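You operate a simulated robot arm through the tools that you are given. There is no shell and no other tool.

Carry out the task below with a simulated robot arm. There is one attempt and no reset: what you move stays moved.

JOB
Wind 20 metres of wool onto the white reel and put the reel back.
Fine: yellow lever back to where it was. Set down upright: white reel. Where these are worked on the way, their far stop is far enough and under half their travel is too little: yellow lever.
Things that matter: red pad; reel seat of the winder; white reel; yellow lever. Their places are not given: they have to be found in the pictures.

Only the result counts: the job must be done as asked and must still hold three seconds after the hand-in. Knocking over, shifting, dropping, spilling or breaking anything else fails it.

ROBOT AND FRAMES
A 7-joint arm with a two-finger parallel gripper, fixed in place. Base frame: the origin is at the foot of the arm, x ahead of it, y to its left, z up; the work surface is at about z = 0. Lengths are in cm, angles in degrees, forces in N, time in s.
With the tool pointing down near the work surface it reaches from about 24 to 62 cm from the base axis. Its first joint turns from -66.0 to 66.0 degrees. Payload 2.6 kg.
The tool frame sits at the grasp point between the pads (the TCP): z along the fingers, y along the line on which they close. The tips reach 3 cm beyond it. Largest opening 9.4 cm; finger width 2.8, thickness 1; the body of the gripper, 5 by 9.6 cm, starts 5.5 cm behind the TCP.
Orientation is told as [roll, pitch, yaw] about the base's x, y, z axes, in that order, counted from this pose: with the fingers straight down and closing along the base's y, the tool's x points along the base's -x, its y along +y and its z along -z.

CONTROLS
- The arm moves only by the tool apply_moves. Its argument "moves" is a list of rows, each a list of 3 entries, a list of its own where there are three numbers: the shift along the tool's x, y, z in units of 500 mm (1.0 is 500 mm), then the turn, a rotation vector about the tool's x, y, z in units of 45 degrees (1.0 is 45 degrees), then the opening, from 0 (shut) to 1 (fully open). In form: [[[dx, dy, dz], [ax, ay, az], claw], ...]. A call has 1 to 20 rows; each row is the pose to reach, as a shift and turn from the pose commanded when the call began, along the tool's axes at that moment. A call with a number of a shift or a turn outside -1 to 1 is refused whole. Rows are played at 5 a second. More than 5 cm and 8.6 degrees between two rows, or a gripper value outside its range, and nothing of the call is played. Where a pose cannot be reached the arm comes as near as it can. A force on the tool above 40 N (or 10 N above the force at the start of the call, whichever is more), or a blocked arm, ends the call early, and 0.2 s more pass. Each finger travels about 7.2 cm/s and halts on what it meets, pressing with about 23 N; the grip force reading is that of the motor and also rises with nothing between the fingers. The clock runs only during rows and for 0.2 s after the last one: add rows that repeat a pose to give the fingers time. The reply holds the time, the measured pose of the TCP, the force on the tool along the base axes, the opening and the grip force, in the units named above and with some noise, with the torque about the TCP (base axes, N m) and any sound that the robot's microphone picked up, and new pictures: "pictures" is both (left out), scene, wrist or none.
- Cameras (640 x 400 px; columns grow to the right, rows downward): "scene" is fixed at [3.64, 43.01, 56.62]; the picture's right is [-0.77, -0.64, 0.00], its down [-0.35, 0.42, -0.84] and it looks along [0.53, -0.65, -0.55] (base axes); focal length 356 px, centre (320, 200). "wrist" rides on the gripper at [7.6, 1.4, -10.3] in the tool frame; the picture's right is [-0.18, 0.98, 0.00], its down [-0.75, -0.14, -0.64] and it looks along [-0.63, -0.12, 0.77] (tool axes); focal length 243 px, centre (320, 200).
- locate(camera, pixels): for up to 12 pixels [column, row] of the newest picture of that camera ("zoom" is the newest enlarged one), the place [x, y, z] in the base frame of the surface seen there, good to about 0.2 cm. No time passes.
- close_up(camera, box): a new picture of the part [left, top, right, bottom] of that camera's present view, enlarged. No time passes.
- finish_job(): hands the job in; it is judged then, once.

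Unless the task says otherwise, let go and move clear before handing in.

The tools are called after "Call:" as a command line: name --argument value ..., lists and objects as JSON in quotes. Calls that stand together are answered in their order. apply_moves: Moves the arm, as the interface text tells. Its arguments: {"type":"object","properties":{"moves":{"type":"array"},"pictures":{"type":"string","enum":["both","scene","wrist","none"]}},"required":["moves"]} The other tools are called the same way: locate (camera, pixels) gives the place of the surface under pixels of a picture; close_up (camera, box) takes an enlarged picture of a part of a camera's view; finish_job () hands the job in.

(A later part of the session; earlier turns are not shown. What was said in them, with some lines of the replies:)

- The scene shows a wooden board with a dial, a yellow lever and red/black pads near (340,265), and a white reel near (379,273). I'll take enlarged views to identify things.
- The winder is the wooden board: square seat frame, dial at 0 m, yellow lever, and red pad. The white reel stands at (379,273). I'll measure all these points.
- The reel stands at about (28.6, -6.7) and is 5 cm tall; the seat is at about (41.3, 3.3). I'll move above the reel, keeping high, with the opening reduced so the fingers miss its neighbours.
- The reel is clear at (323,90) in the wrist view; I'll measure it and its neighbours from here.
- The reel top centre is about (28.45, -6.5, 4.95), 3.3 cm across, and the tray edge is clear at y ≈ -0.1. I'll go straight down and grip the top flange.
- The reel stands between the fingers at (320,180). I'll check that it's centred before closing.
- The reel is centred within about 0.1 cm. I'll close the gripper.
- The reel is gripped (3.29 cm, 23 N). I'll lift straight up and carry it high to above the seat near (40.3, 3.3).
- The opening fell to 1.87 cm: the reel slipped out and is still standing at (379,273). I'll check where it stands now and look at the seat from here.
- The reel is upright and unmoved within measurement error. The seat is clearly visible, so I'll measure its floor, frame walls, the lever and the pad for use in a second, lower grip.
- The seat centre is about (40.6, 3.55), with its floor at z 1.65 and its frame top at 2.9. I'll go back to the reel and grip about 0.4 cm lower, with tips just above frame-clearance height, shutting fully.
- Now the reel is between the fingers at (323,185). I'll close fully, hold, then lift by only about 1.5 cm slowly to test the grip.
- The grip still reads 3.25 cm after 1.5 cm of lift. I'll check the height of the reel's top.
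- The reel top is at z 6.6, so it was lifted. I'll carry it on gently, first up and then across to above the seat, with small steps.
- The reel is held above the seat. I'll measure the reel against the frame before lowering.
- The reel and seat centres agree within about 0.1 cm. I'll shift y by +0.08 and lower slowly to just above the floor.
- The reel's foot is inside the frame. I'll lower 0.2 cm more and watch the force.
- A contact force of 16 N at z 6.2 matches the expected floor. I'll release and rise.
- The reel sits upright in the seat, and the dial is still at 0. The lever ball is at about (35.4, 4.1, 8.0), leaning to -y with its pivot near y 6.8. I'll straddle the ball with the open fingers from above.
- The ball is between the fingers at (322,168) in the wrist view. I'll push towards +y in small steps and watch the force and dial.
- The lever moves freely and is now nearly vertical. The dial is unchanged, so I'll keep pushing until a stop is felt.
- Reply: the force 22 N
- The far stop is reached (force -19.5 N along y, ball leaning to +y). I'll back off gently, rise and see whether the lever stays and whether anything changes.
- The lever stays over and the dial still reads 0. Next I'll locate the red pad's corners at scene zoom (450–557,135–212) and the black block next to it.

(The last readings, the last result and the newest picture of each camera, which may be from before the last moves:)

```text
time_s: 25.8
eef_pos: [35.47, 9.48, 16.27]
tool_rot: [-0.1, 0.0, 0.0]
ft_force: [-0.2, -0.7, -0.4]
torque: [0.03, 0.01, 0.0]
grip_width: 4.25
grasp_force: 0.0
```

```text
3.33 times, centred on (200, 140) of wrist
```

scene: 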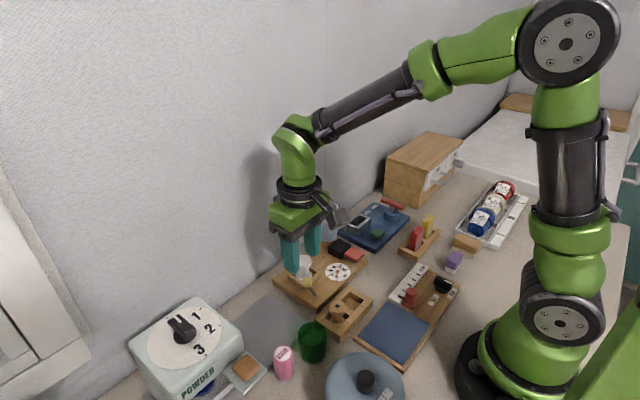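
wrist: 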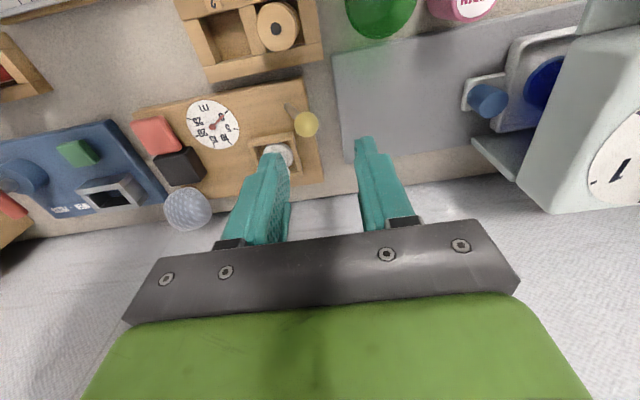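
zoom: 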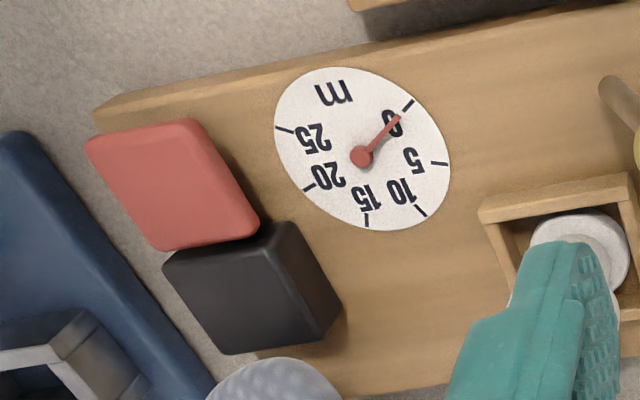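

The red pad spans x 33.9–36.9 and y -9.0 to -5.9, with its top at z 3.9. I'll shut the fingers and hover just above it.

Call:
apply_moves --moves '[[[0, -0.06, 0], [0, 0, 0], 0.3], [[0, -0.13, 0], [0, 0, 0], 0.1], [[0, -0.2, 0], [0, 0, 0], 0], [[0.006, -0.27, 0], [0, 0, 0], 0], [[0.006, -0.341, 0], [0, 0, 0], 0], [[0.006, -0.341, 0.06], [0, 0, 0], 0], [[0.006, -0.341, 0.12], [0, 0, 0], 0], [[0.006, -0.341, 0.16], [0, 0, 0], 0], [[0.006, -0.341, 0.18], [0, 0, 0], 0], [[0.006, -0.341, 0.18], [0, 0, 0], 0]]'

Call:
close_up --camera "scene" --box '[270, 220, 366, 300]'

Call:
close_up --camera "wrist" --box '[240, 80, 480, 230]'

```text
time_s: 28.0
eef_pos: [34.93, -7.46, 7.51]
tool_rot: [0.0, 0.0, 0.0]
ft_force: [0.5, -0.1, 0.9]
torque: [0.03, 0.02, -0.02]
grip_width: 0.0
grasp_force: 22.8
```

scene: 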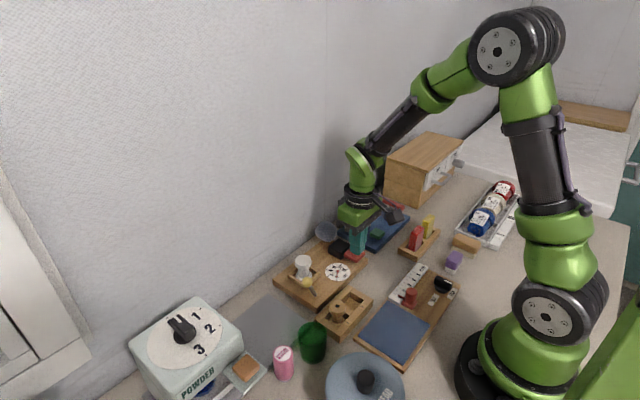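
wrist: 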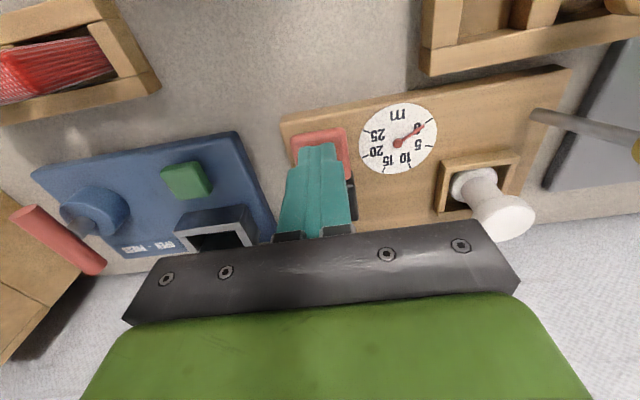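

```text
5.00 times, centred on (318, 260) of scene
```

zoom: 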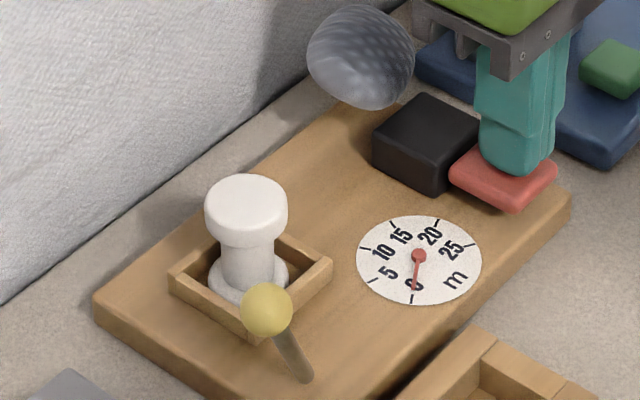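

```text
2.67 times, centred on (360, 155) of wrist
```

zoom: 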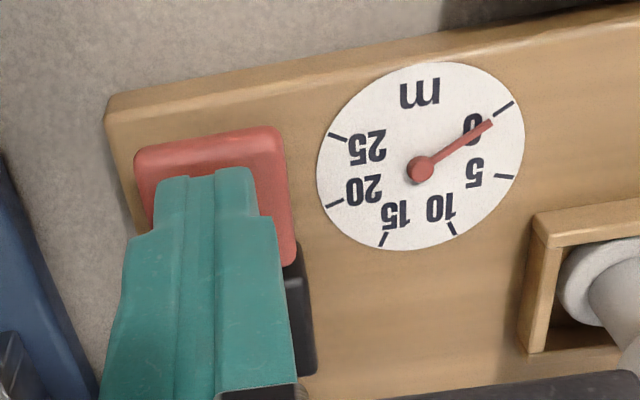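

The fingers hover over the pad, and the dial is readable in both cameras (needle at 0). I'll begin with a shallow press.

Call:
apply_moves --moves '[[[0, 0, 0.008], [0, 0, 0], 0], [[0, 0, 0.014], [0, 0, 0], 0]]' --pictures "none"

Call:
close_up --camera "scene" --box '[310, 240, 390, 290]'

```text
time_s: 28.6
eef_pos: [35.05, -7.71, 6.78]
tool_rot: [0.0, 0.0, 0.0]
ft_force: [-0.4, 1.6, 1.9]
torque: [0.02, 0.01, 0.01]
grip_width: 0.01
grasp_force: 22.9
```

```text
8.00 times, centred on (350, 265) of scene
```

zoom: 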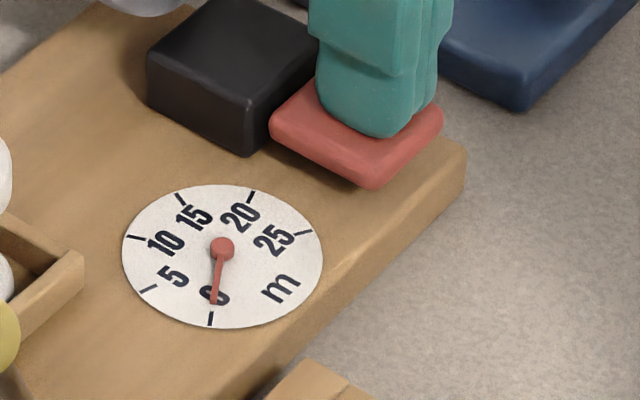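

There is slight contact (about 2 N) and the dial is at 0. I'll press 0.3 cm further.

Call:
apply_moves --moves '[[[0, 0, 0.006], [0, 0, 0], 0]]' --pictures "none"

Call:
close_up --camera "scene" --box '[310, 240, 390, 290]'

```text
time_s: 29.0
eef_pos: [35.05, -7.64, 6.6]
tool_rot: [0.1, 0.0, 0.0]
ft_force: [-1.1, -1.3, 3.0]
torque: [-0.02, 0.04, 0.0]
grip_width: 0.0
grasp_force: 22.6
```

```text
8.00 times, centred on (350, 265) of scene
```

zoom: 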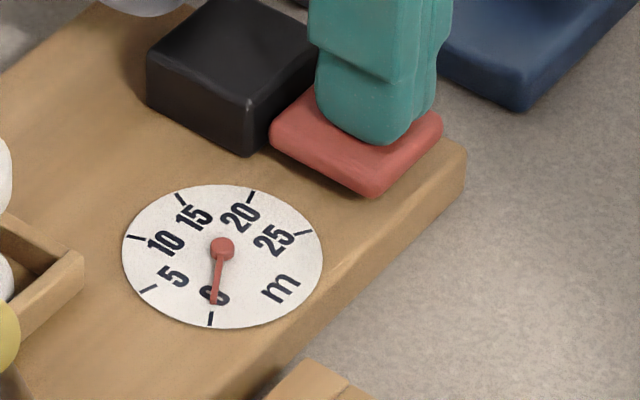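

The pad is sinking on a spring (3 N), and the dial is still at 0. I'll press a little further.

Call:
apply_moves --moves '[[[0, 0, 0.006], [0, 0, 0], 0]]' --pictures "none"

Call:
close_up --camera "scene" --box '[310, 240, 390, 290]'

```text
time_s: 29.4
eef_pos: [35.18, -7.64, 6.1]
tool_rot: [0.0, -0.1, 0.1]
ft_force: [0.7, -2.4, 3.5]
torque: [-0.09, 0.01, 0.05]
grip_width: 0.01
grasp_force: 22.8
heard: click
```

```text
8.00 times, centred on (350, 265) of scene
```

zoom: 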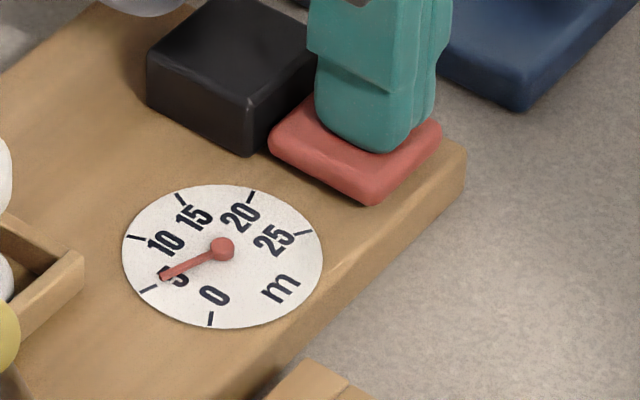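

A click was heard and the needle jumped to about 5. I'll release the pad straight away to learn whether winding goes by press, by hold or is latched.

Call:
apply_moves --moves '[[[0, 0, -0.024], [0, 0, 0], 0]]' --pictures "none"

Call:
close_up --camera "scene" --box '[310, 240, 390, 290]'

```text
time_s: 29.8
eef_pos: [34.96, -7.4, 7.42]
tool_rot: [0.0, 0.1, 0.0]
ft_force: [0.2, -0.6, 0.2]
torque: [0.0, 0.0, 0.04]
grip_width: 0.01
grasp_force: 23.3
```

```text
8.00 times, centred on (350, 265) of scene
```

zoom: 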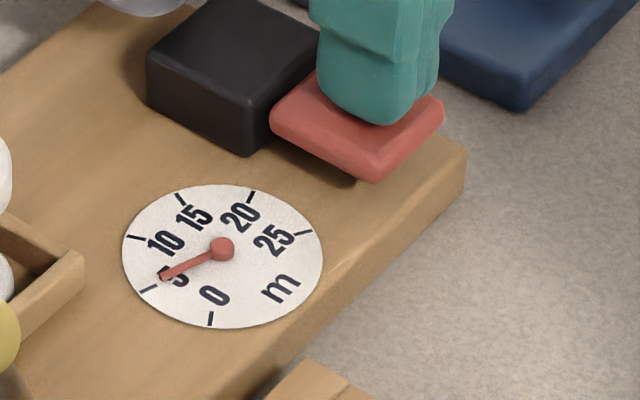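

The needle stays at 5 after release, which suggests 5 m per press. I'll make a second press-and-release and check.

Call:
apply_moves --moves '[[[0, 0, 0.016], [0, 0, 0], 0], [[0, 0, 0.025], [0, 0, 0], 0], [[0, 0, 0], [0, 0, 0], 0]]' --pictures "none"

Call:
close_up --camera "scene" --box '[310, 240, 390, 290]'

```text
time_s: 30.6
eef_pos: [35.12, -7.6, 7.31]
tool_rot: [0.1, 0.0, 0.1]
ft_force: [-0.2, 0.6, -0.7]
torque: [0.0, -0.02, 0.0]
grip_width: 0.0
grasp_force: 22.8
heard: click
```

```text
8.00 times, centred on (350, 265) of scene
```

zoom: 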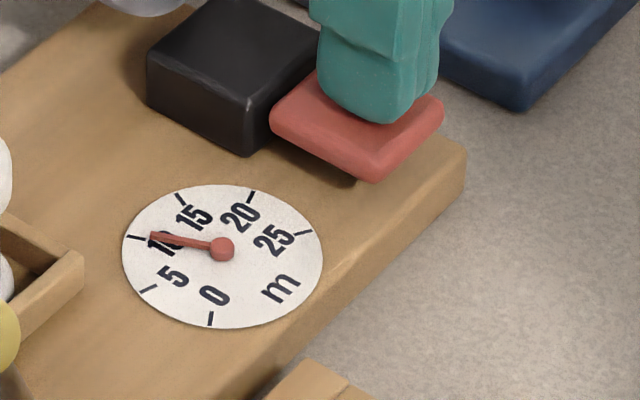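

The needle is now at 10, so each press winds 5 m. I'll make the third press.

Call:
apply_moves --moves '[[[0, 0, 0.016], [0, 0, 0], 0], [[0, 0, 0.025], [0, 0, 0], 0], [[0, 0, 0], [0, 0, 0], 0]]' --pictures "none"

Call:
close_up --camera "scene" --box '[310, 240, 390, 290]'

```text
time_s: 31.4
eef_pos: [35.03, -7.53, 7.23]
tool_rot: [-0.1, 0.1, 0.0]
ft_force: [0.6, -0.3, -1.0]
torque: [0.01, 0.02, 0.02]
grip_width: 0.0
grasp_force: 23.1
heard: click
```

```text
8.00 times, centred on (350, 265) of scene
```

zoom: 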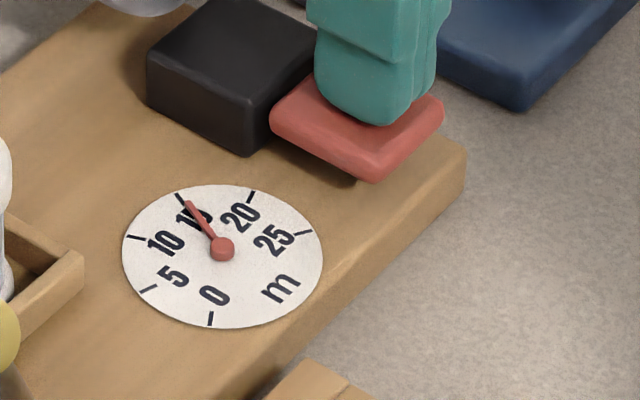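

The needle is at 15. I'll make the fourth and last press.

Call:
apply_moves --moves '[[[0, 0, 0.016], [0, 0, 0], 0], [[0, 0, 0.025], [0, 0, 0], 0], [[0, 0, 0], [0, 0, 0], 0]]' --pictures "both"

Call:
close_up --camera "scene" --box '[270, 220, 390, 295]'

```text
time_s: 32.2
eef_pos: [34.88, -7.66, 7.38]
tool_rot: [0.0, 0.1, 0.0]
ft_force: [0.2, 0.1, -0.1]
torque: [0.01, -0.02, 0.01]
grip_width: 0.01
grasp_force: 22.9
heard: click
```

scene: 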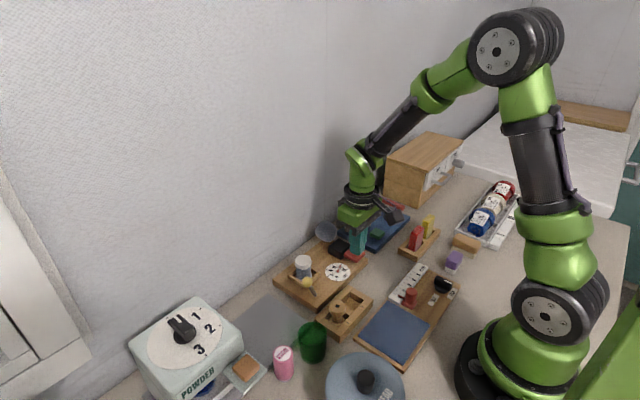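
wrist: 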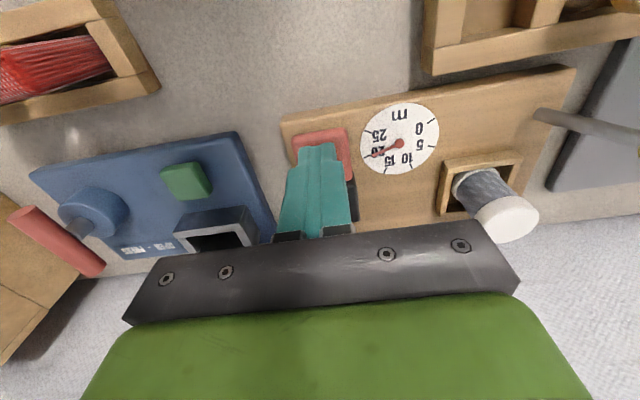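

```text
5.33 times, centred on (330, 258) of scene
```

zoom: 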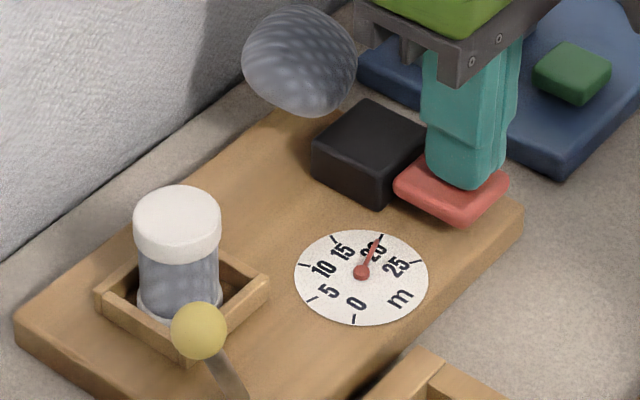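

The dial reads 20 and the reel carries grey wool. Next I'll rise, move over the lever ball at about (35.4, 8.1, 8.0), and straddle it.

Call:
apply_moves --moves '[[[0, 0, -0.05], [0, 0, 0], 0], [[0, 0, -0.11], [0, 0, 0], 0], [[0, 0, -0.182], [0, 0, 0], 0.1], [[-0.002, 0.07, -0.182], [0, 0, 0], 0.3], [[-0.004, 0.14, -0.182], [0, 0, 0], 0.45], [[-0.006, 0.21, -0.182], [0, 0, 0], 0.45], [[-0.006, 0.27, -0.182], [0, 0, 0], 0.45], [[-0.006, 0.313, -0.182], [0, 0, 0], 0.45], [[-0.006, 0.313, -0.182], [0, 0, 0], 0.45], [[-0.006, 0.313, -0.13], [0, 0, 0], 0.45], [[-0.006, 0.313, -0.08], [0, 0, 0], 0.45], [[-0.006, 0.313, -0.042], [0, 0, 0], 0.45], [[-0.006, 0.313, -0.042], [0, 0, 0], 0.45]]'

Call:
close_up --camera "scene" --box '[270, 220, 366, 300]'

```text
time_s: 35.0
eef_pos: [35.33, 8.11, 9.38]
tool_rot: [-0.1, 0.0, 0.0]
ft_force: [-0.1, -0.3, -0.1]
torque: [0.02, 0.0, 0.02]
grip_width: 4.22
grasp_force: 0.1
```

scene: 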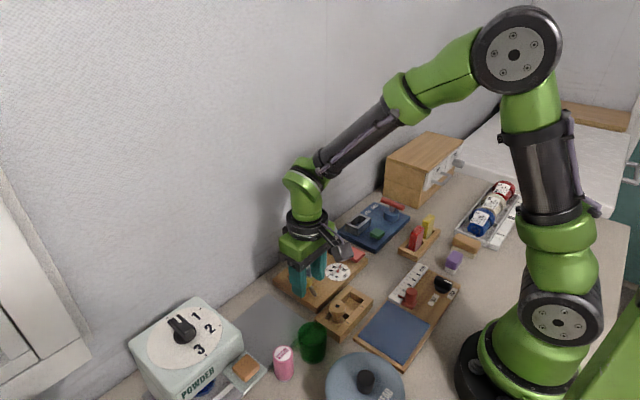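
wrist: 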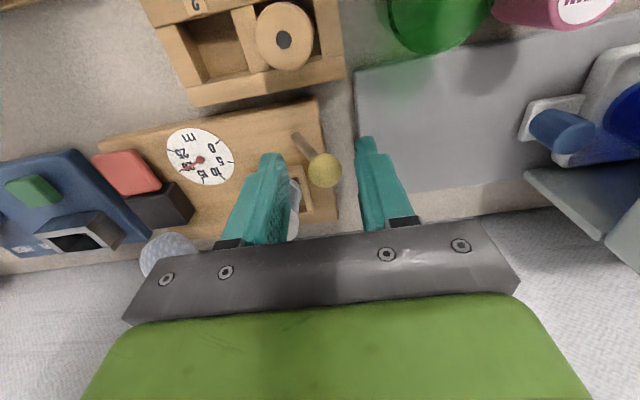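

```text
5.00 times, centred on (318, 260) of scene
```

zoom: 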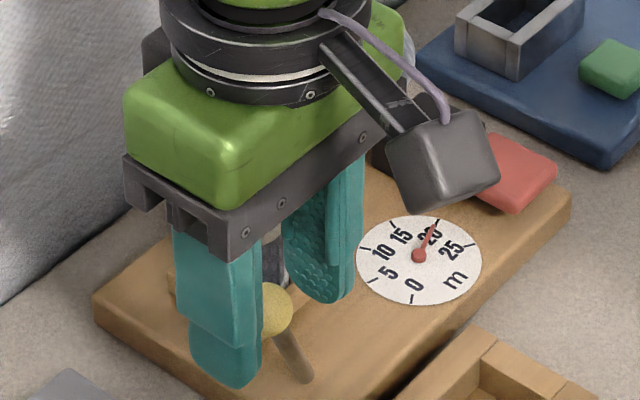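

The ball is between the fingers at (323,170). I'll push towards -y until the start stop is felt.

Call:
apply_moves --moves '[[[0, -0.01, 0], [0, 0, 0], 0.45], [[0, -0.02, 0], [0, 0, 0], 0.45], [[0, -0.03, 0], [0, 0, 0], 0.45], [[0, -0.04, 0], [0, 0, 0], 0.45], [[0, -0.05, 0], [0, 0, 0], 0.45], [[0, -0.06, 0], [0, 0, 0], 0.45], [[0, -0.07, 0], [0, 0, 0], 0.45], [[0, -0.08, 0], [0, 0, 0], 0.45], [[0, -0.09, 0], [0, 0, 0], 0.45], [[0, -0.1, 0], [0, 0, 0], 0.45], [[0, -0.107, 0], [0, 0, 0], 0.45], [[0, -0.113, 0], [0, 0, 0], 0.45]]'

Call:
close_up --camera "scene" --box '[270, 220, 366, 300]'

```text
time_s: 37.6
eef_pos: [35.43, 2.48, 9.53]
tool_rot: [0.1, 0.1, 0.1]
ft_force: [0.3, 10.6, -0.8]
torque: [0.17, -0.05, -0.03]
grip_width: 4.86
grasp_force: 5.4
```

scene: 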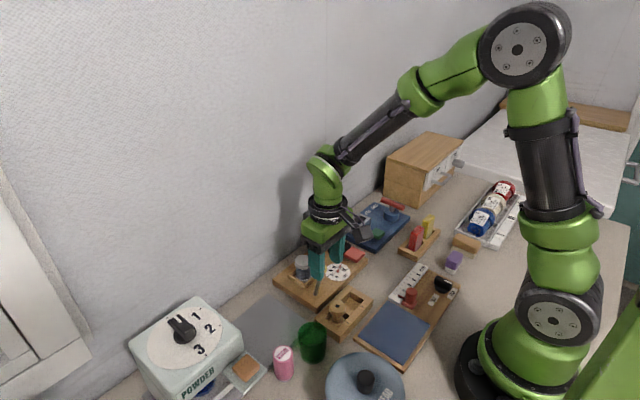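
wrist: 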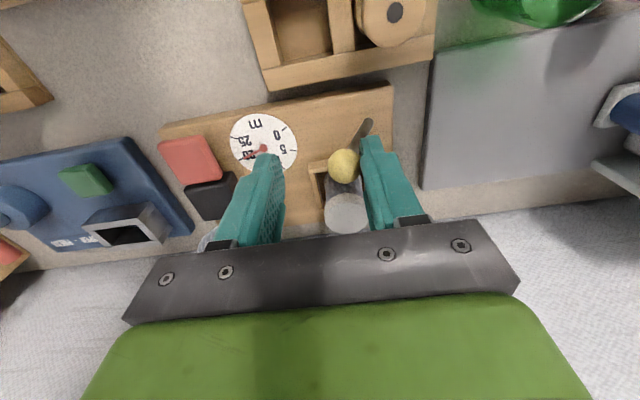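

```text
5.00 times, centred on (318, 260) of scene
```

zoom: 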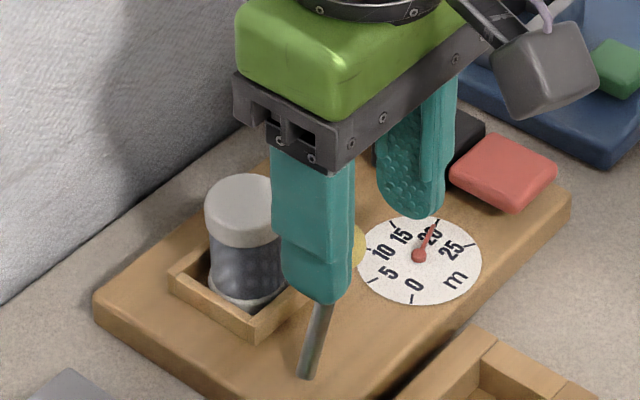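

The start stop is felt (10.6 N) and the dial is still at 20. I'll back off and rise, and check the lever against its first position.

Call:
apply_moves --moves '[[[0, 0.01, 0], [0, 0, 0], 0.45], [[0, 0.018, 0], [0, 0, 0], 0.45], [[0, 0.018, -0.03], [0, 0, 0], 0.45], [[0, 0.018, -0.09], [0, 0, 0], 0.45], [[0, 0.018, -0.15], [0, 0, 0], 0.45], [[0, 0.018, -0.15], [0, 0, 0], 0.45]]'

Call:
close_up --camera "scene" --box '[260, 210, 420, 310]'

Call:
locate --camera "zoom" --pixels '[[248, 235], [218, 338], [168, 222], [168, 235], [185, 290], [190, 222], [148, 222], [50, 285]]'

```text
time_s: 39.0
eef_pos: [35.42, 3.16, 17.05]
tool_rot: [-0.1, 0.0, 0.0]
ft_force: [0.3, 0.7, 0.3]
torque: [0.01, 0.03, -0.02]
grip_width: 4.22
grasp_force: 0.0
```

scene: 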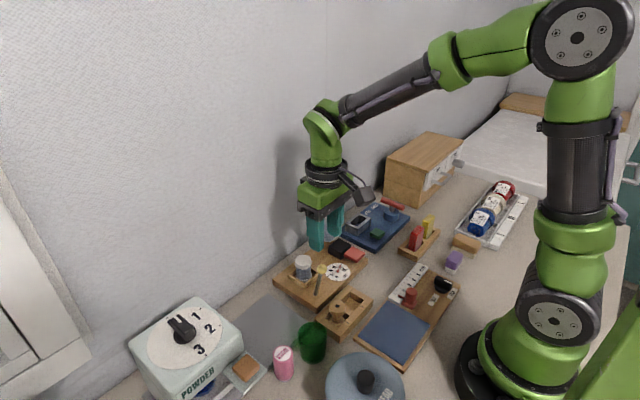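
wrist: 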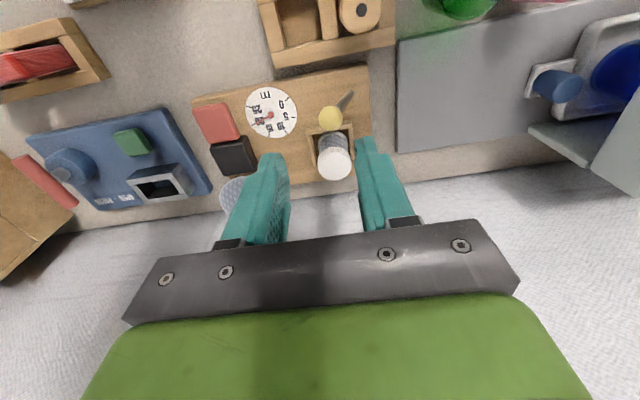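

```text
4.00 times, centred on (340, 260) of scene
```

zoom: 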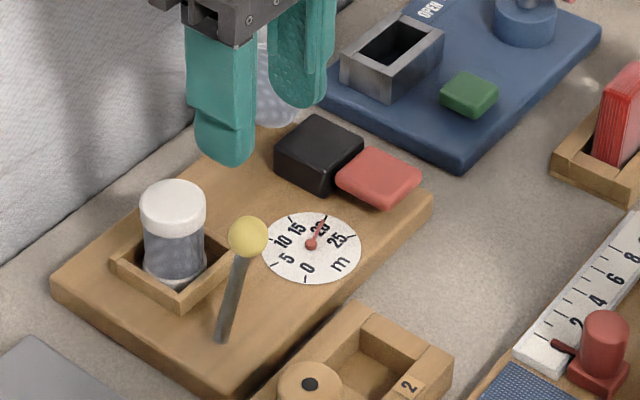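

```text
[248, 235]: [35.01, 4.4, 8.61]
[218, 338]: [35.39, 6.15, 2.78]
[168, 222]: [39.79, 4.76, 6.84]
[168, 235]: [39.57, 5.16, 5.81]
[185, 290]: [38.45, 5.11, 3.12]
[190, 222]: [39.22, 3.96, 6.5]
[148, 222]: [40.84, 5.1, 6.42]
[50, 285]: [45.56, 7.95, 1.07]
```

The lever ball is back at zoom (248,236), exactly as at the start. Next I'll find the seated reel's top centre.

Call:
close_up --camera "wrist" --box '[270, 90, 398, 190]'

Call:
locate --camera "wrist" --pixels '[[335, 163], [321, 163], [348, 163], [335, 176], [335, 150], [330, 130]]'

```text
4.00 times, centred on (334, 140) of wrist
```

zoom: 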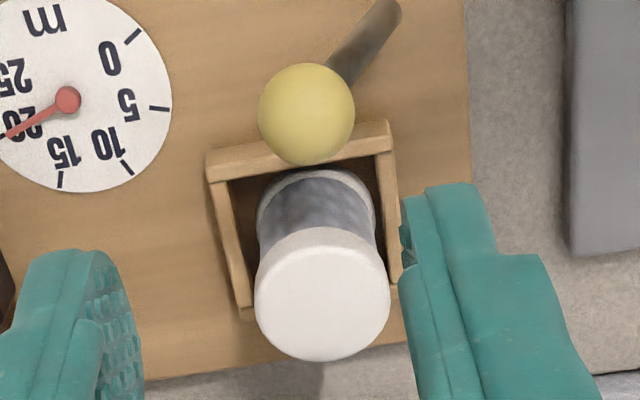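

```text
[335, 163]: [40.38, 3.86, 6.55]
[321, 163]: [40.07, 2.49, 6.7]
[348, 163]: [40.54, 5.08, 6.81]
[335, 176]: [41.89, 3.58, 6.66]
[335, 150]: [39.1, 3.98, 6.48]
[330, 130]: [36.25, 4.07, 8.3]
```

The reel is at about (40.55, 3.75). I'll move over it and go down to the same grip height as before.

Call:
apply_moves --moves '[[[-0.035, 0.002, 0], [0, 0, 0], 0.55], [[-0.07, 0.004, 0], [0, 0, 0], 0.55], [[-0.103, 0.0054, 0], [0, 0, 0], 0.55], [[-0.103, 0.0054, 0.05], [0, 0, 0], 0.55], [[-0.103, 0.0054, 0.1], [0, 0, 0], 0.55], [[-0.103, 0.0054, 0.15], [0, 0, 0], 0.55], [[-0.103, 0.0054, 0.19], [0, 0, 0], 0.55], [[-0.103, 0.0054, 0.214], [0, 0, 0], 0.55], [[-0.103, 0.0054, 0.214], [0, 0, 0], 0.55]]'

Call:
close_up --camera "wrist" --box '[240, 80, 400, 230]'

Call:
close_up --camera "scene" --box '[270, 220, 366, 300]'

```text
time_s: 41.0
eef_pos: [40.5, 3.69, 6.32]
tool_rot: [0.1, 0.0, -0.1]
ft_force: [0.3, -0.4, 0.7]
torque: [0.02, 0.01, 0.01]
grip_width: 5.16
grasp_force: 0.1
```

scene: 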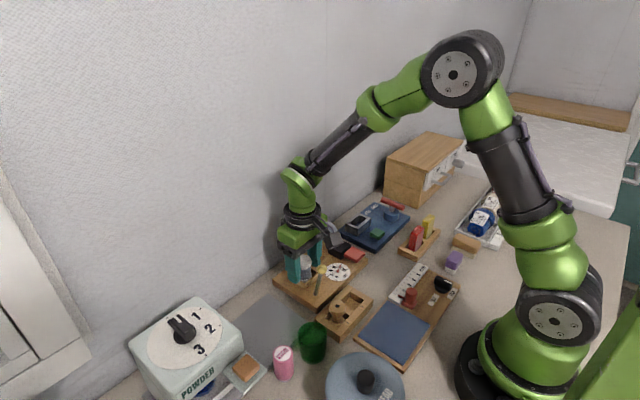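
wrist: 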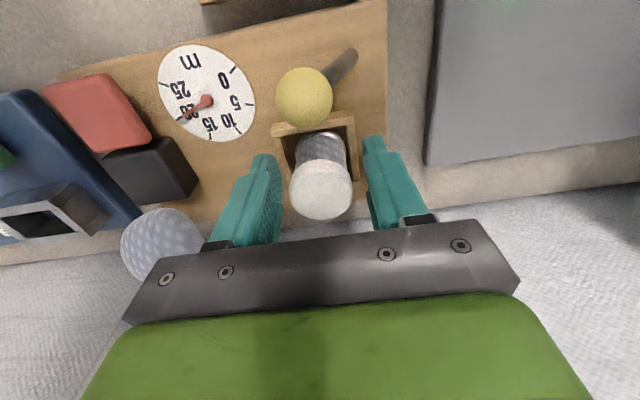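

```text
2.67 times, centred on (320, 155) of wrist
```

zoom: 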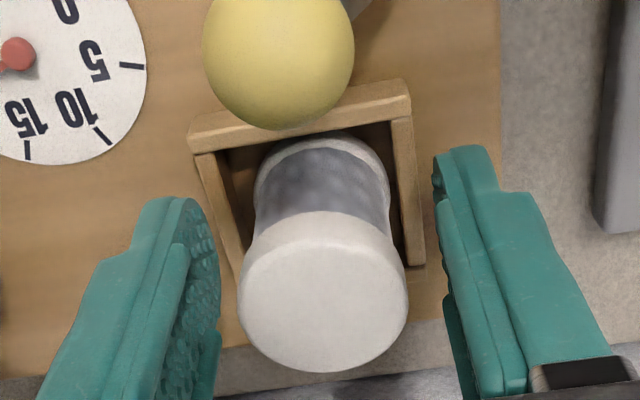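

```text
5.00 times, centred on (318, 260) of scene
```

zoom: 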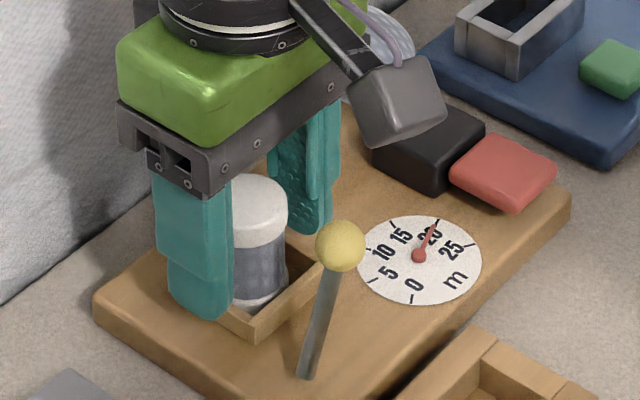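

The reel is centred between the open fingers, with their tips just above the frame. I'll close fully, then lift slowly by 3 cm to test the grip.

Call:
apply_moves --moves '[[[0, 0, 0], [0, 0, 0], 0.42], [[0, 0, 0], [0, 0, 0], 0.3], [[0, 0, 0], [0, 0, 0], 0.1], [[0, 0, 0], [0, 0, 0], 0.0], [[0, 0, 0], [0, 0, 0], 0.0], [[0, 0, 0], [0, 0, 0], 0.0], [[0, 0, -0.006], [0, 0, 0], 0.0], [[0, 0, -0.012], [0, 0, 0], 0.0], [[0, 0, -0.018], [0, 0, 0], 0.0], [[0, 0, -0.026], [0, 0, 0], 0.0], [[0, 0, -0.036], [0, 0, 0], 0.0], [[0, 0, -0.048], [0, 0, 0], 0.0], [[0, 0, -0.06], [0, 0, 0], 0.0]]'

Call:
close_up --camera "wrist" --box '[240, 80, 400, 230]'

Call:
close_up --camera "scene" --box '[270, 220, 366, 300]'

```text
time_s: 43.8
eef_pos: [40.64, 3.64, 9.26]
tool_rot: [0.0, -0.1, -0.1]
ft_force: [0.1, -0.1, -0.6]
torque: [-0.01, 0.05, 0.02]
grip_width: 3.25
grasp_force: 23.2
```

scene: 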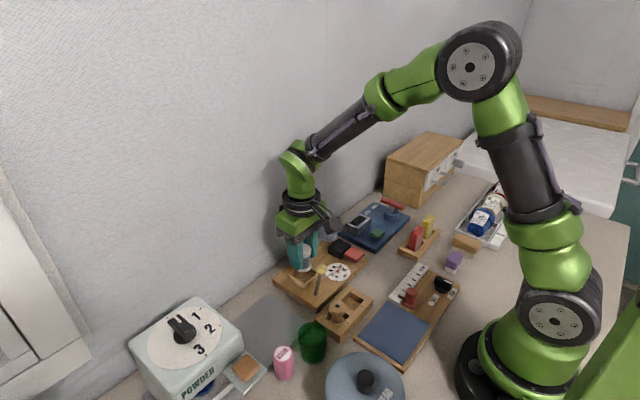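
wrist: 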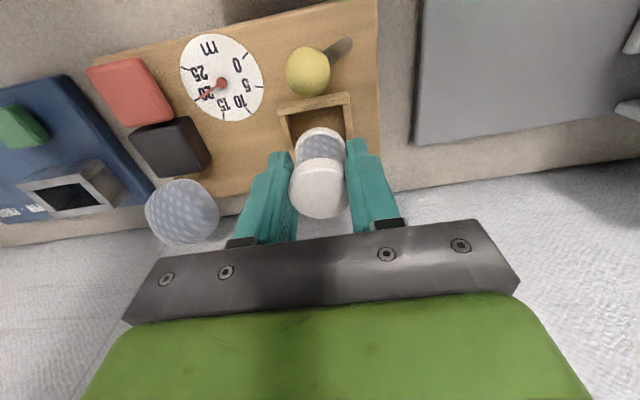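

```text
2.67 times, centred on (320, 155) of wrist
```

zoom: 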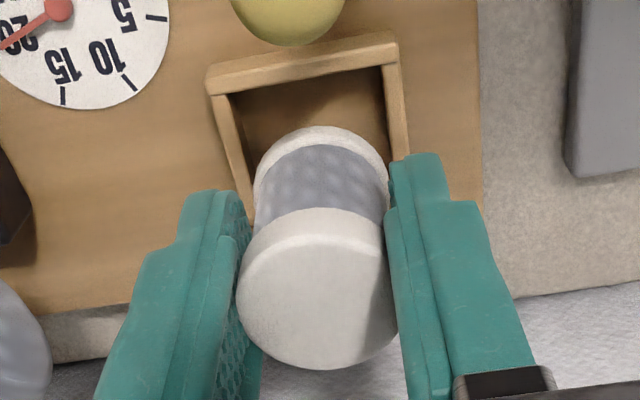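

```text
5.00 times, centred on (318, 260) of scene
```

zoom: 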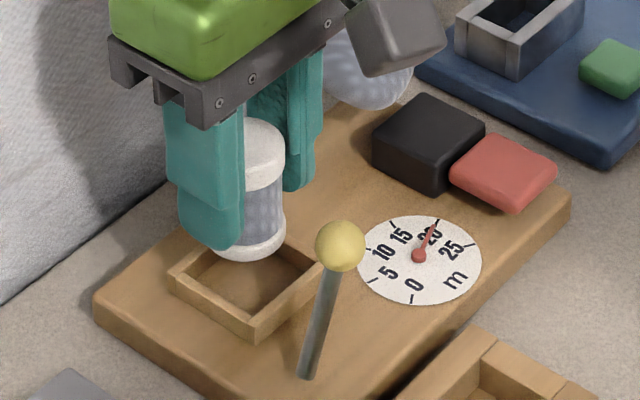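

The reel is held, and its bottom is clear of the frame. I'll rise a bit more and carry it gently to above its first place at (28.45, -6.4).

Call:
apply_moves --moves '[[[0, 0, -0.02], [0, 0, 0], 0], [[0, 0, -0.04], [0, 0, 0], 0], [[0, 0, -0.05], [0, 0, 0], 0], [[0.01, -0.008, -0.05], [0, 0, 0], 0], [[0.028, -0.023, -0.05], [0, 0, 0], 0], [[0.05, -0.042, -0.05], [0, 0, 0], 0], [[0.074, -0.062, -0.05], [0, 0, 0], 0], [[0.098, -0.082, -0.05], [0, 0, 0], 0], [[0.122, -0.102, -0.05], [0, 0, 0], 0], [[0.146, -0.122, -0.05], [0, 0, 0], 0], [[0.17, -0.142, -0.05], [0, 0, 0], 0], [[0.194, -0.162, -0.05], [0, 0, 0], 0], [[0.216, -0.181, -0.05], [0, 0, 0], 0], [[0.232, -0.194, -0.05], [0, 0, 0], 0], [[0.242, -0.2024, -0.05], [0, 0, 0], 0], [[0.242, -0.2024, -0.05], [0, 0, 0], 0]]'

Call:
locate --camera "wrist" --pixels '[[320, 192], [292, 190], [347, 190], [320, 214], [318, 165], [320, 130], [303, 140], [338, 140]]'

Call:
close_up --camera "scene" --box '[334, 220, 430, 280]'

```text
time_s: 47.2
eef_pos: [28.54, -6.62, 11.73]
tool_rot: [0.0, 0.0, 0.0]
ft_force: [-0.7, -0.4, -0.7]
torque: [0.02, 0.01, 0.0]
grip_width: 3.24
grasp_force: 23.2
```

scene: 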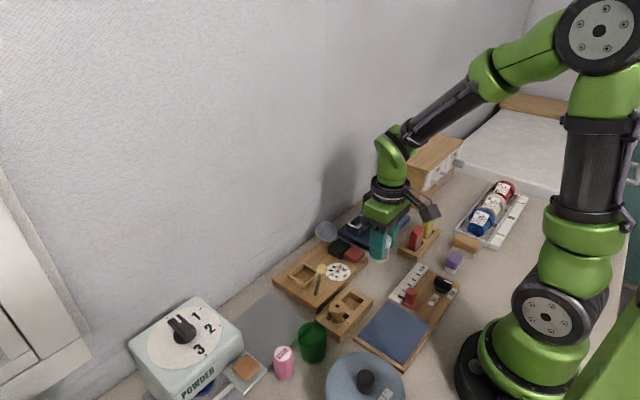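
wrist: 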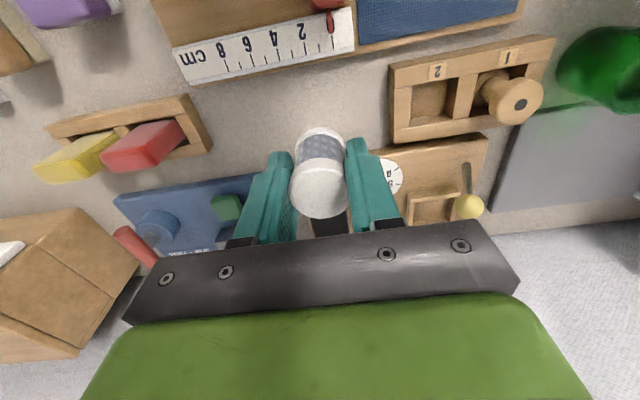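

```text
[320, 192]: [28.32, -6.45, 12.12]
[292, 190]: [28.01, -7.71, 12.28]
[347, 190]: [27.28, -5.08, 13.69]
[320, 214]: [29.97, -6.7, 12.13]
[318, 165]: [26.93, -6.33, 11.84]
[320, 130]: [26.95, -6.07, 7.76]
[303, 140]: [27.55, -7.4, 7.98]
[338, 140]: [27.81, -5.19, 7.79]
```

```text
6.67 times, centred on (382, 250) of scene
```

zoom: 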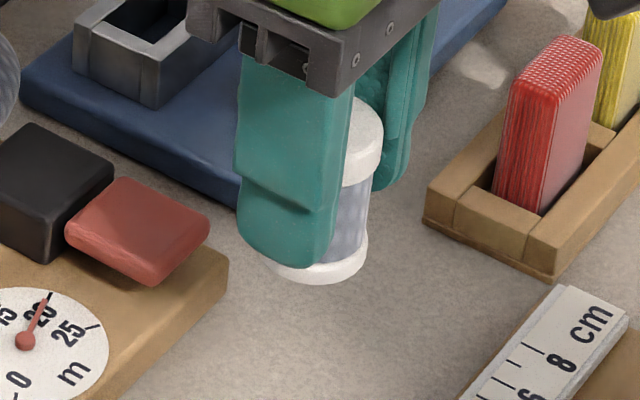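

The reel is upright in the grip, with its bottom about 7.1 cm up, and centred over the first place. I'll lower it slowly to just above the table.

Call:
apply_moves --moves '[[[0, 0, 0.02], [0, 0, 0], 0], [[0, 0, 0.045], [0, 0, 0], 0], [[0, 0, 0.07], [0, 0, 0], 0], [[0, 0, 0.095], [0, 0, 0], 0], [[0, 0, 0.115], [0, 0, 0], 0], [[0, 0, 0.128], [0, 0, 0], 0], [[0, 0, 0.136], [0, 0, 0], 0], [[0, 0, 0.138], [0, 0, 0], 0]]' --pictures "none"

Call:
apply_moves --moves '[[[0, 0, 0.002], [0, 0, 0], 0], [[0, 0, 0.004], [0, 0, 0], 0]]' --pictures "wrist"

```text
time_s: 49.0
eef_pos: [28.39, -6.54, 4.89]
tool_rot: [-0.1, 0.0, 0.0]
ft_force: [0.6, 0.3, -0.1]
torque: [-0.04, -0.01, 0.03]
grip_width: 3.25
grasp_force: 23.2
```

```text
time_s: 49.6
eef_pos: [28.4, -6.51, 4.49]
tool_rot: [0.0, 0.1, 0.0]
ft_force: [-0.1, -0.4, -0.3]
torque: [0.0, -0.03, 0.03]
grip_width: 3.23
grasp_force: 22.7
```

wrist: 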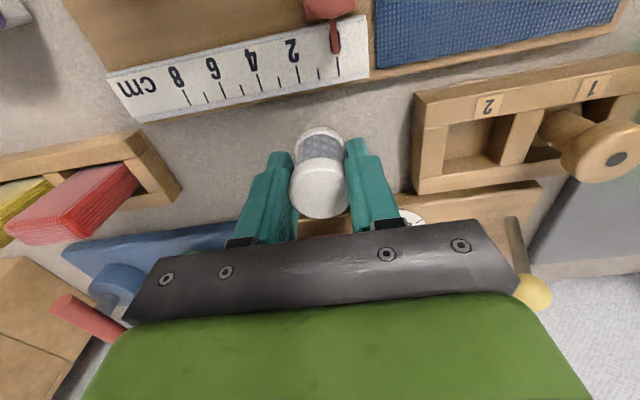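

No contact yet at z 4.6. I'll lower in 0.1 cm steps.

Call:
apply_moves --moves '[[[0, 0, 0.002], [0, 0, 0], 0]]' --pictures "none"

Call:
locate --camera "wrist" --pixels '[[320, 195], [320, 200], [315, 195], [325, 195], [320, 133], [320, 185]]'

```text
time_s: 50.0
eef_pos: [28.39, -6.36, 4.63]
tool_rot: [0.0, 0.0, -0.1]
ft_force: [-0.7, -0.1, 0.1]
torque: [0.02, 0.01, 0.03]
grip_width: 3.25
grasp_force: 23.2
```

```text
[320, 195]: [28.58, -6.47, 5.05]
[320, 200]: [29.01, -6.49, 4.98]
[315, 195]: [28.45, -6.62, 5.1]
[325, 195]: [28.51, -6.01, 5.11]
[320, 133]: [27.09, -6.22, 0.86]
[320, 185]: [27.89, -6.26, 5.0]
```

Call:
apply_moves --moves '[[[0, 0, 0.002], [0, 0, 0], 0]]' --pictures "none"

```text
time_s: 50.4
eef_pos: [28.35, -6.52, 4.48]
tool_rot: [0.0, 0.0, 0.0]
ft_force: [-0.7, 1.6, 7.7]
torque: [0.0, 0.04, 0.0]
grip_width: 3.25
grasp_force: 22.9
```

Contact with the table is felt (7.7 N). I'll release and rise straight up.

Call:
apply_moves --moves '[[[0, 0, 0], [0, 0, 0], 0.2], [[0, 0, 0], [0, 0, 0], 0.4], [[0, 0, 0], [0, 0, 0], 0.55], [[0, 0, 0], [0, 0, 0], 0.55], [[0, 0, -0.03], [0, 0, 0], 0.55], [[0, 0, -0.08], [0, 0, 0], 0.55], [[0, 0, -0.15], [0, 0, 0], 0.55], [[0, 0, -0.22], [0, 0, 0], 0.55], [[0, 0, -0.29], [0, 0, 0], 0.55], [[0, 0, -0.29], [0, 0, 0], 0.55]]'

Call:
close_up --camera "scene" --box '[260, 210, 420, 310]'

Call:
locate --camera "zoom" --pixels '[[478, 220], [478, 255], [472, 305], [448, 295], [248, 235]]'

```text
time_s: 52.6
eef_pos: [28.74, -6.55, 19.16]
tool_rot: [-0.1, 0.0, 0.0]
ft_force: [0.0, -0.8, 0.3]
torque: [-0.04, -0.03, 0.03]
grip_width: 5.19
grasp_force: 0.1
```

scene: 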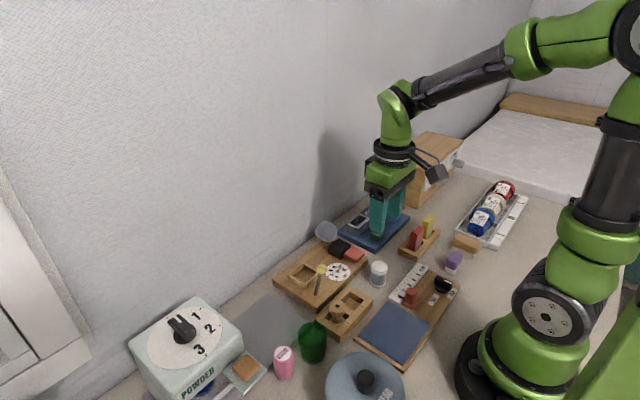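
wrist: 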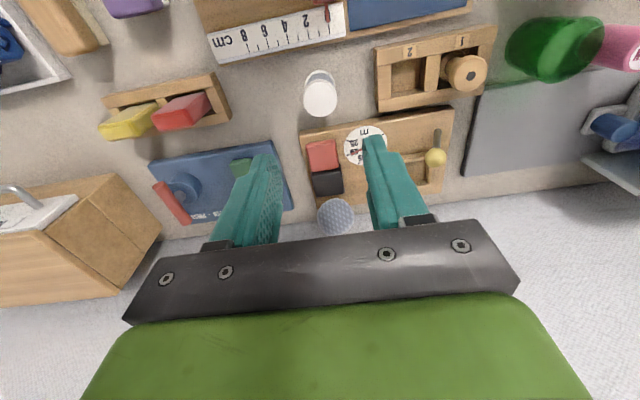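

```text
4.00 times, centred on (340, 260) of scene
```

zoom: 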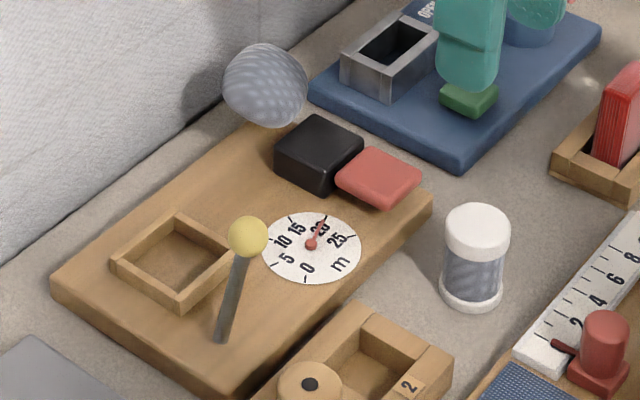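

```text
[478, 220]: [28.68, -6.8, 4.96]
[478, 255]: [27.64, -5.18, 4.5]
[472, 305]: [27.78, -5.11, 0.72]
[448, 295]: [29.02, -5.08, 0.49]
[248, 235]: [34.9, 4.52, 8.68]
```

The reel stands upright at zoom (477,255), where it first stood within about 0.1 cm. The dial reads 20 m, the lever is at its start position, and the gripper is clear, so I'm handing in.

Call:
finish_job

```text
The job is handed in.
```

The white reel now has 20 metres of wool on it and stands upright where it started, to within about 0.1 cm. I handed the job in with the gripper clear. No verdict has come back yet.

- **Winding:** with the reel in the winder's seat and the yellow lever at its far stop, each press of the red pad wound 5 m. Four presses took the dial from 0 to 20, and it still read 20 in the last picture.
- **Yellow lever:** it is back against its starting stop, with the ball at the same spot in the picture as at the beginning.
- **One slip:** on the first try the reel slid out of the grip during the lift. It stayed upright and did not measurably move, and a lower grip held for the rest of the job.

I saw nothing else moved or knocked over in the final pictures.
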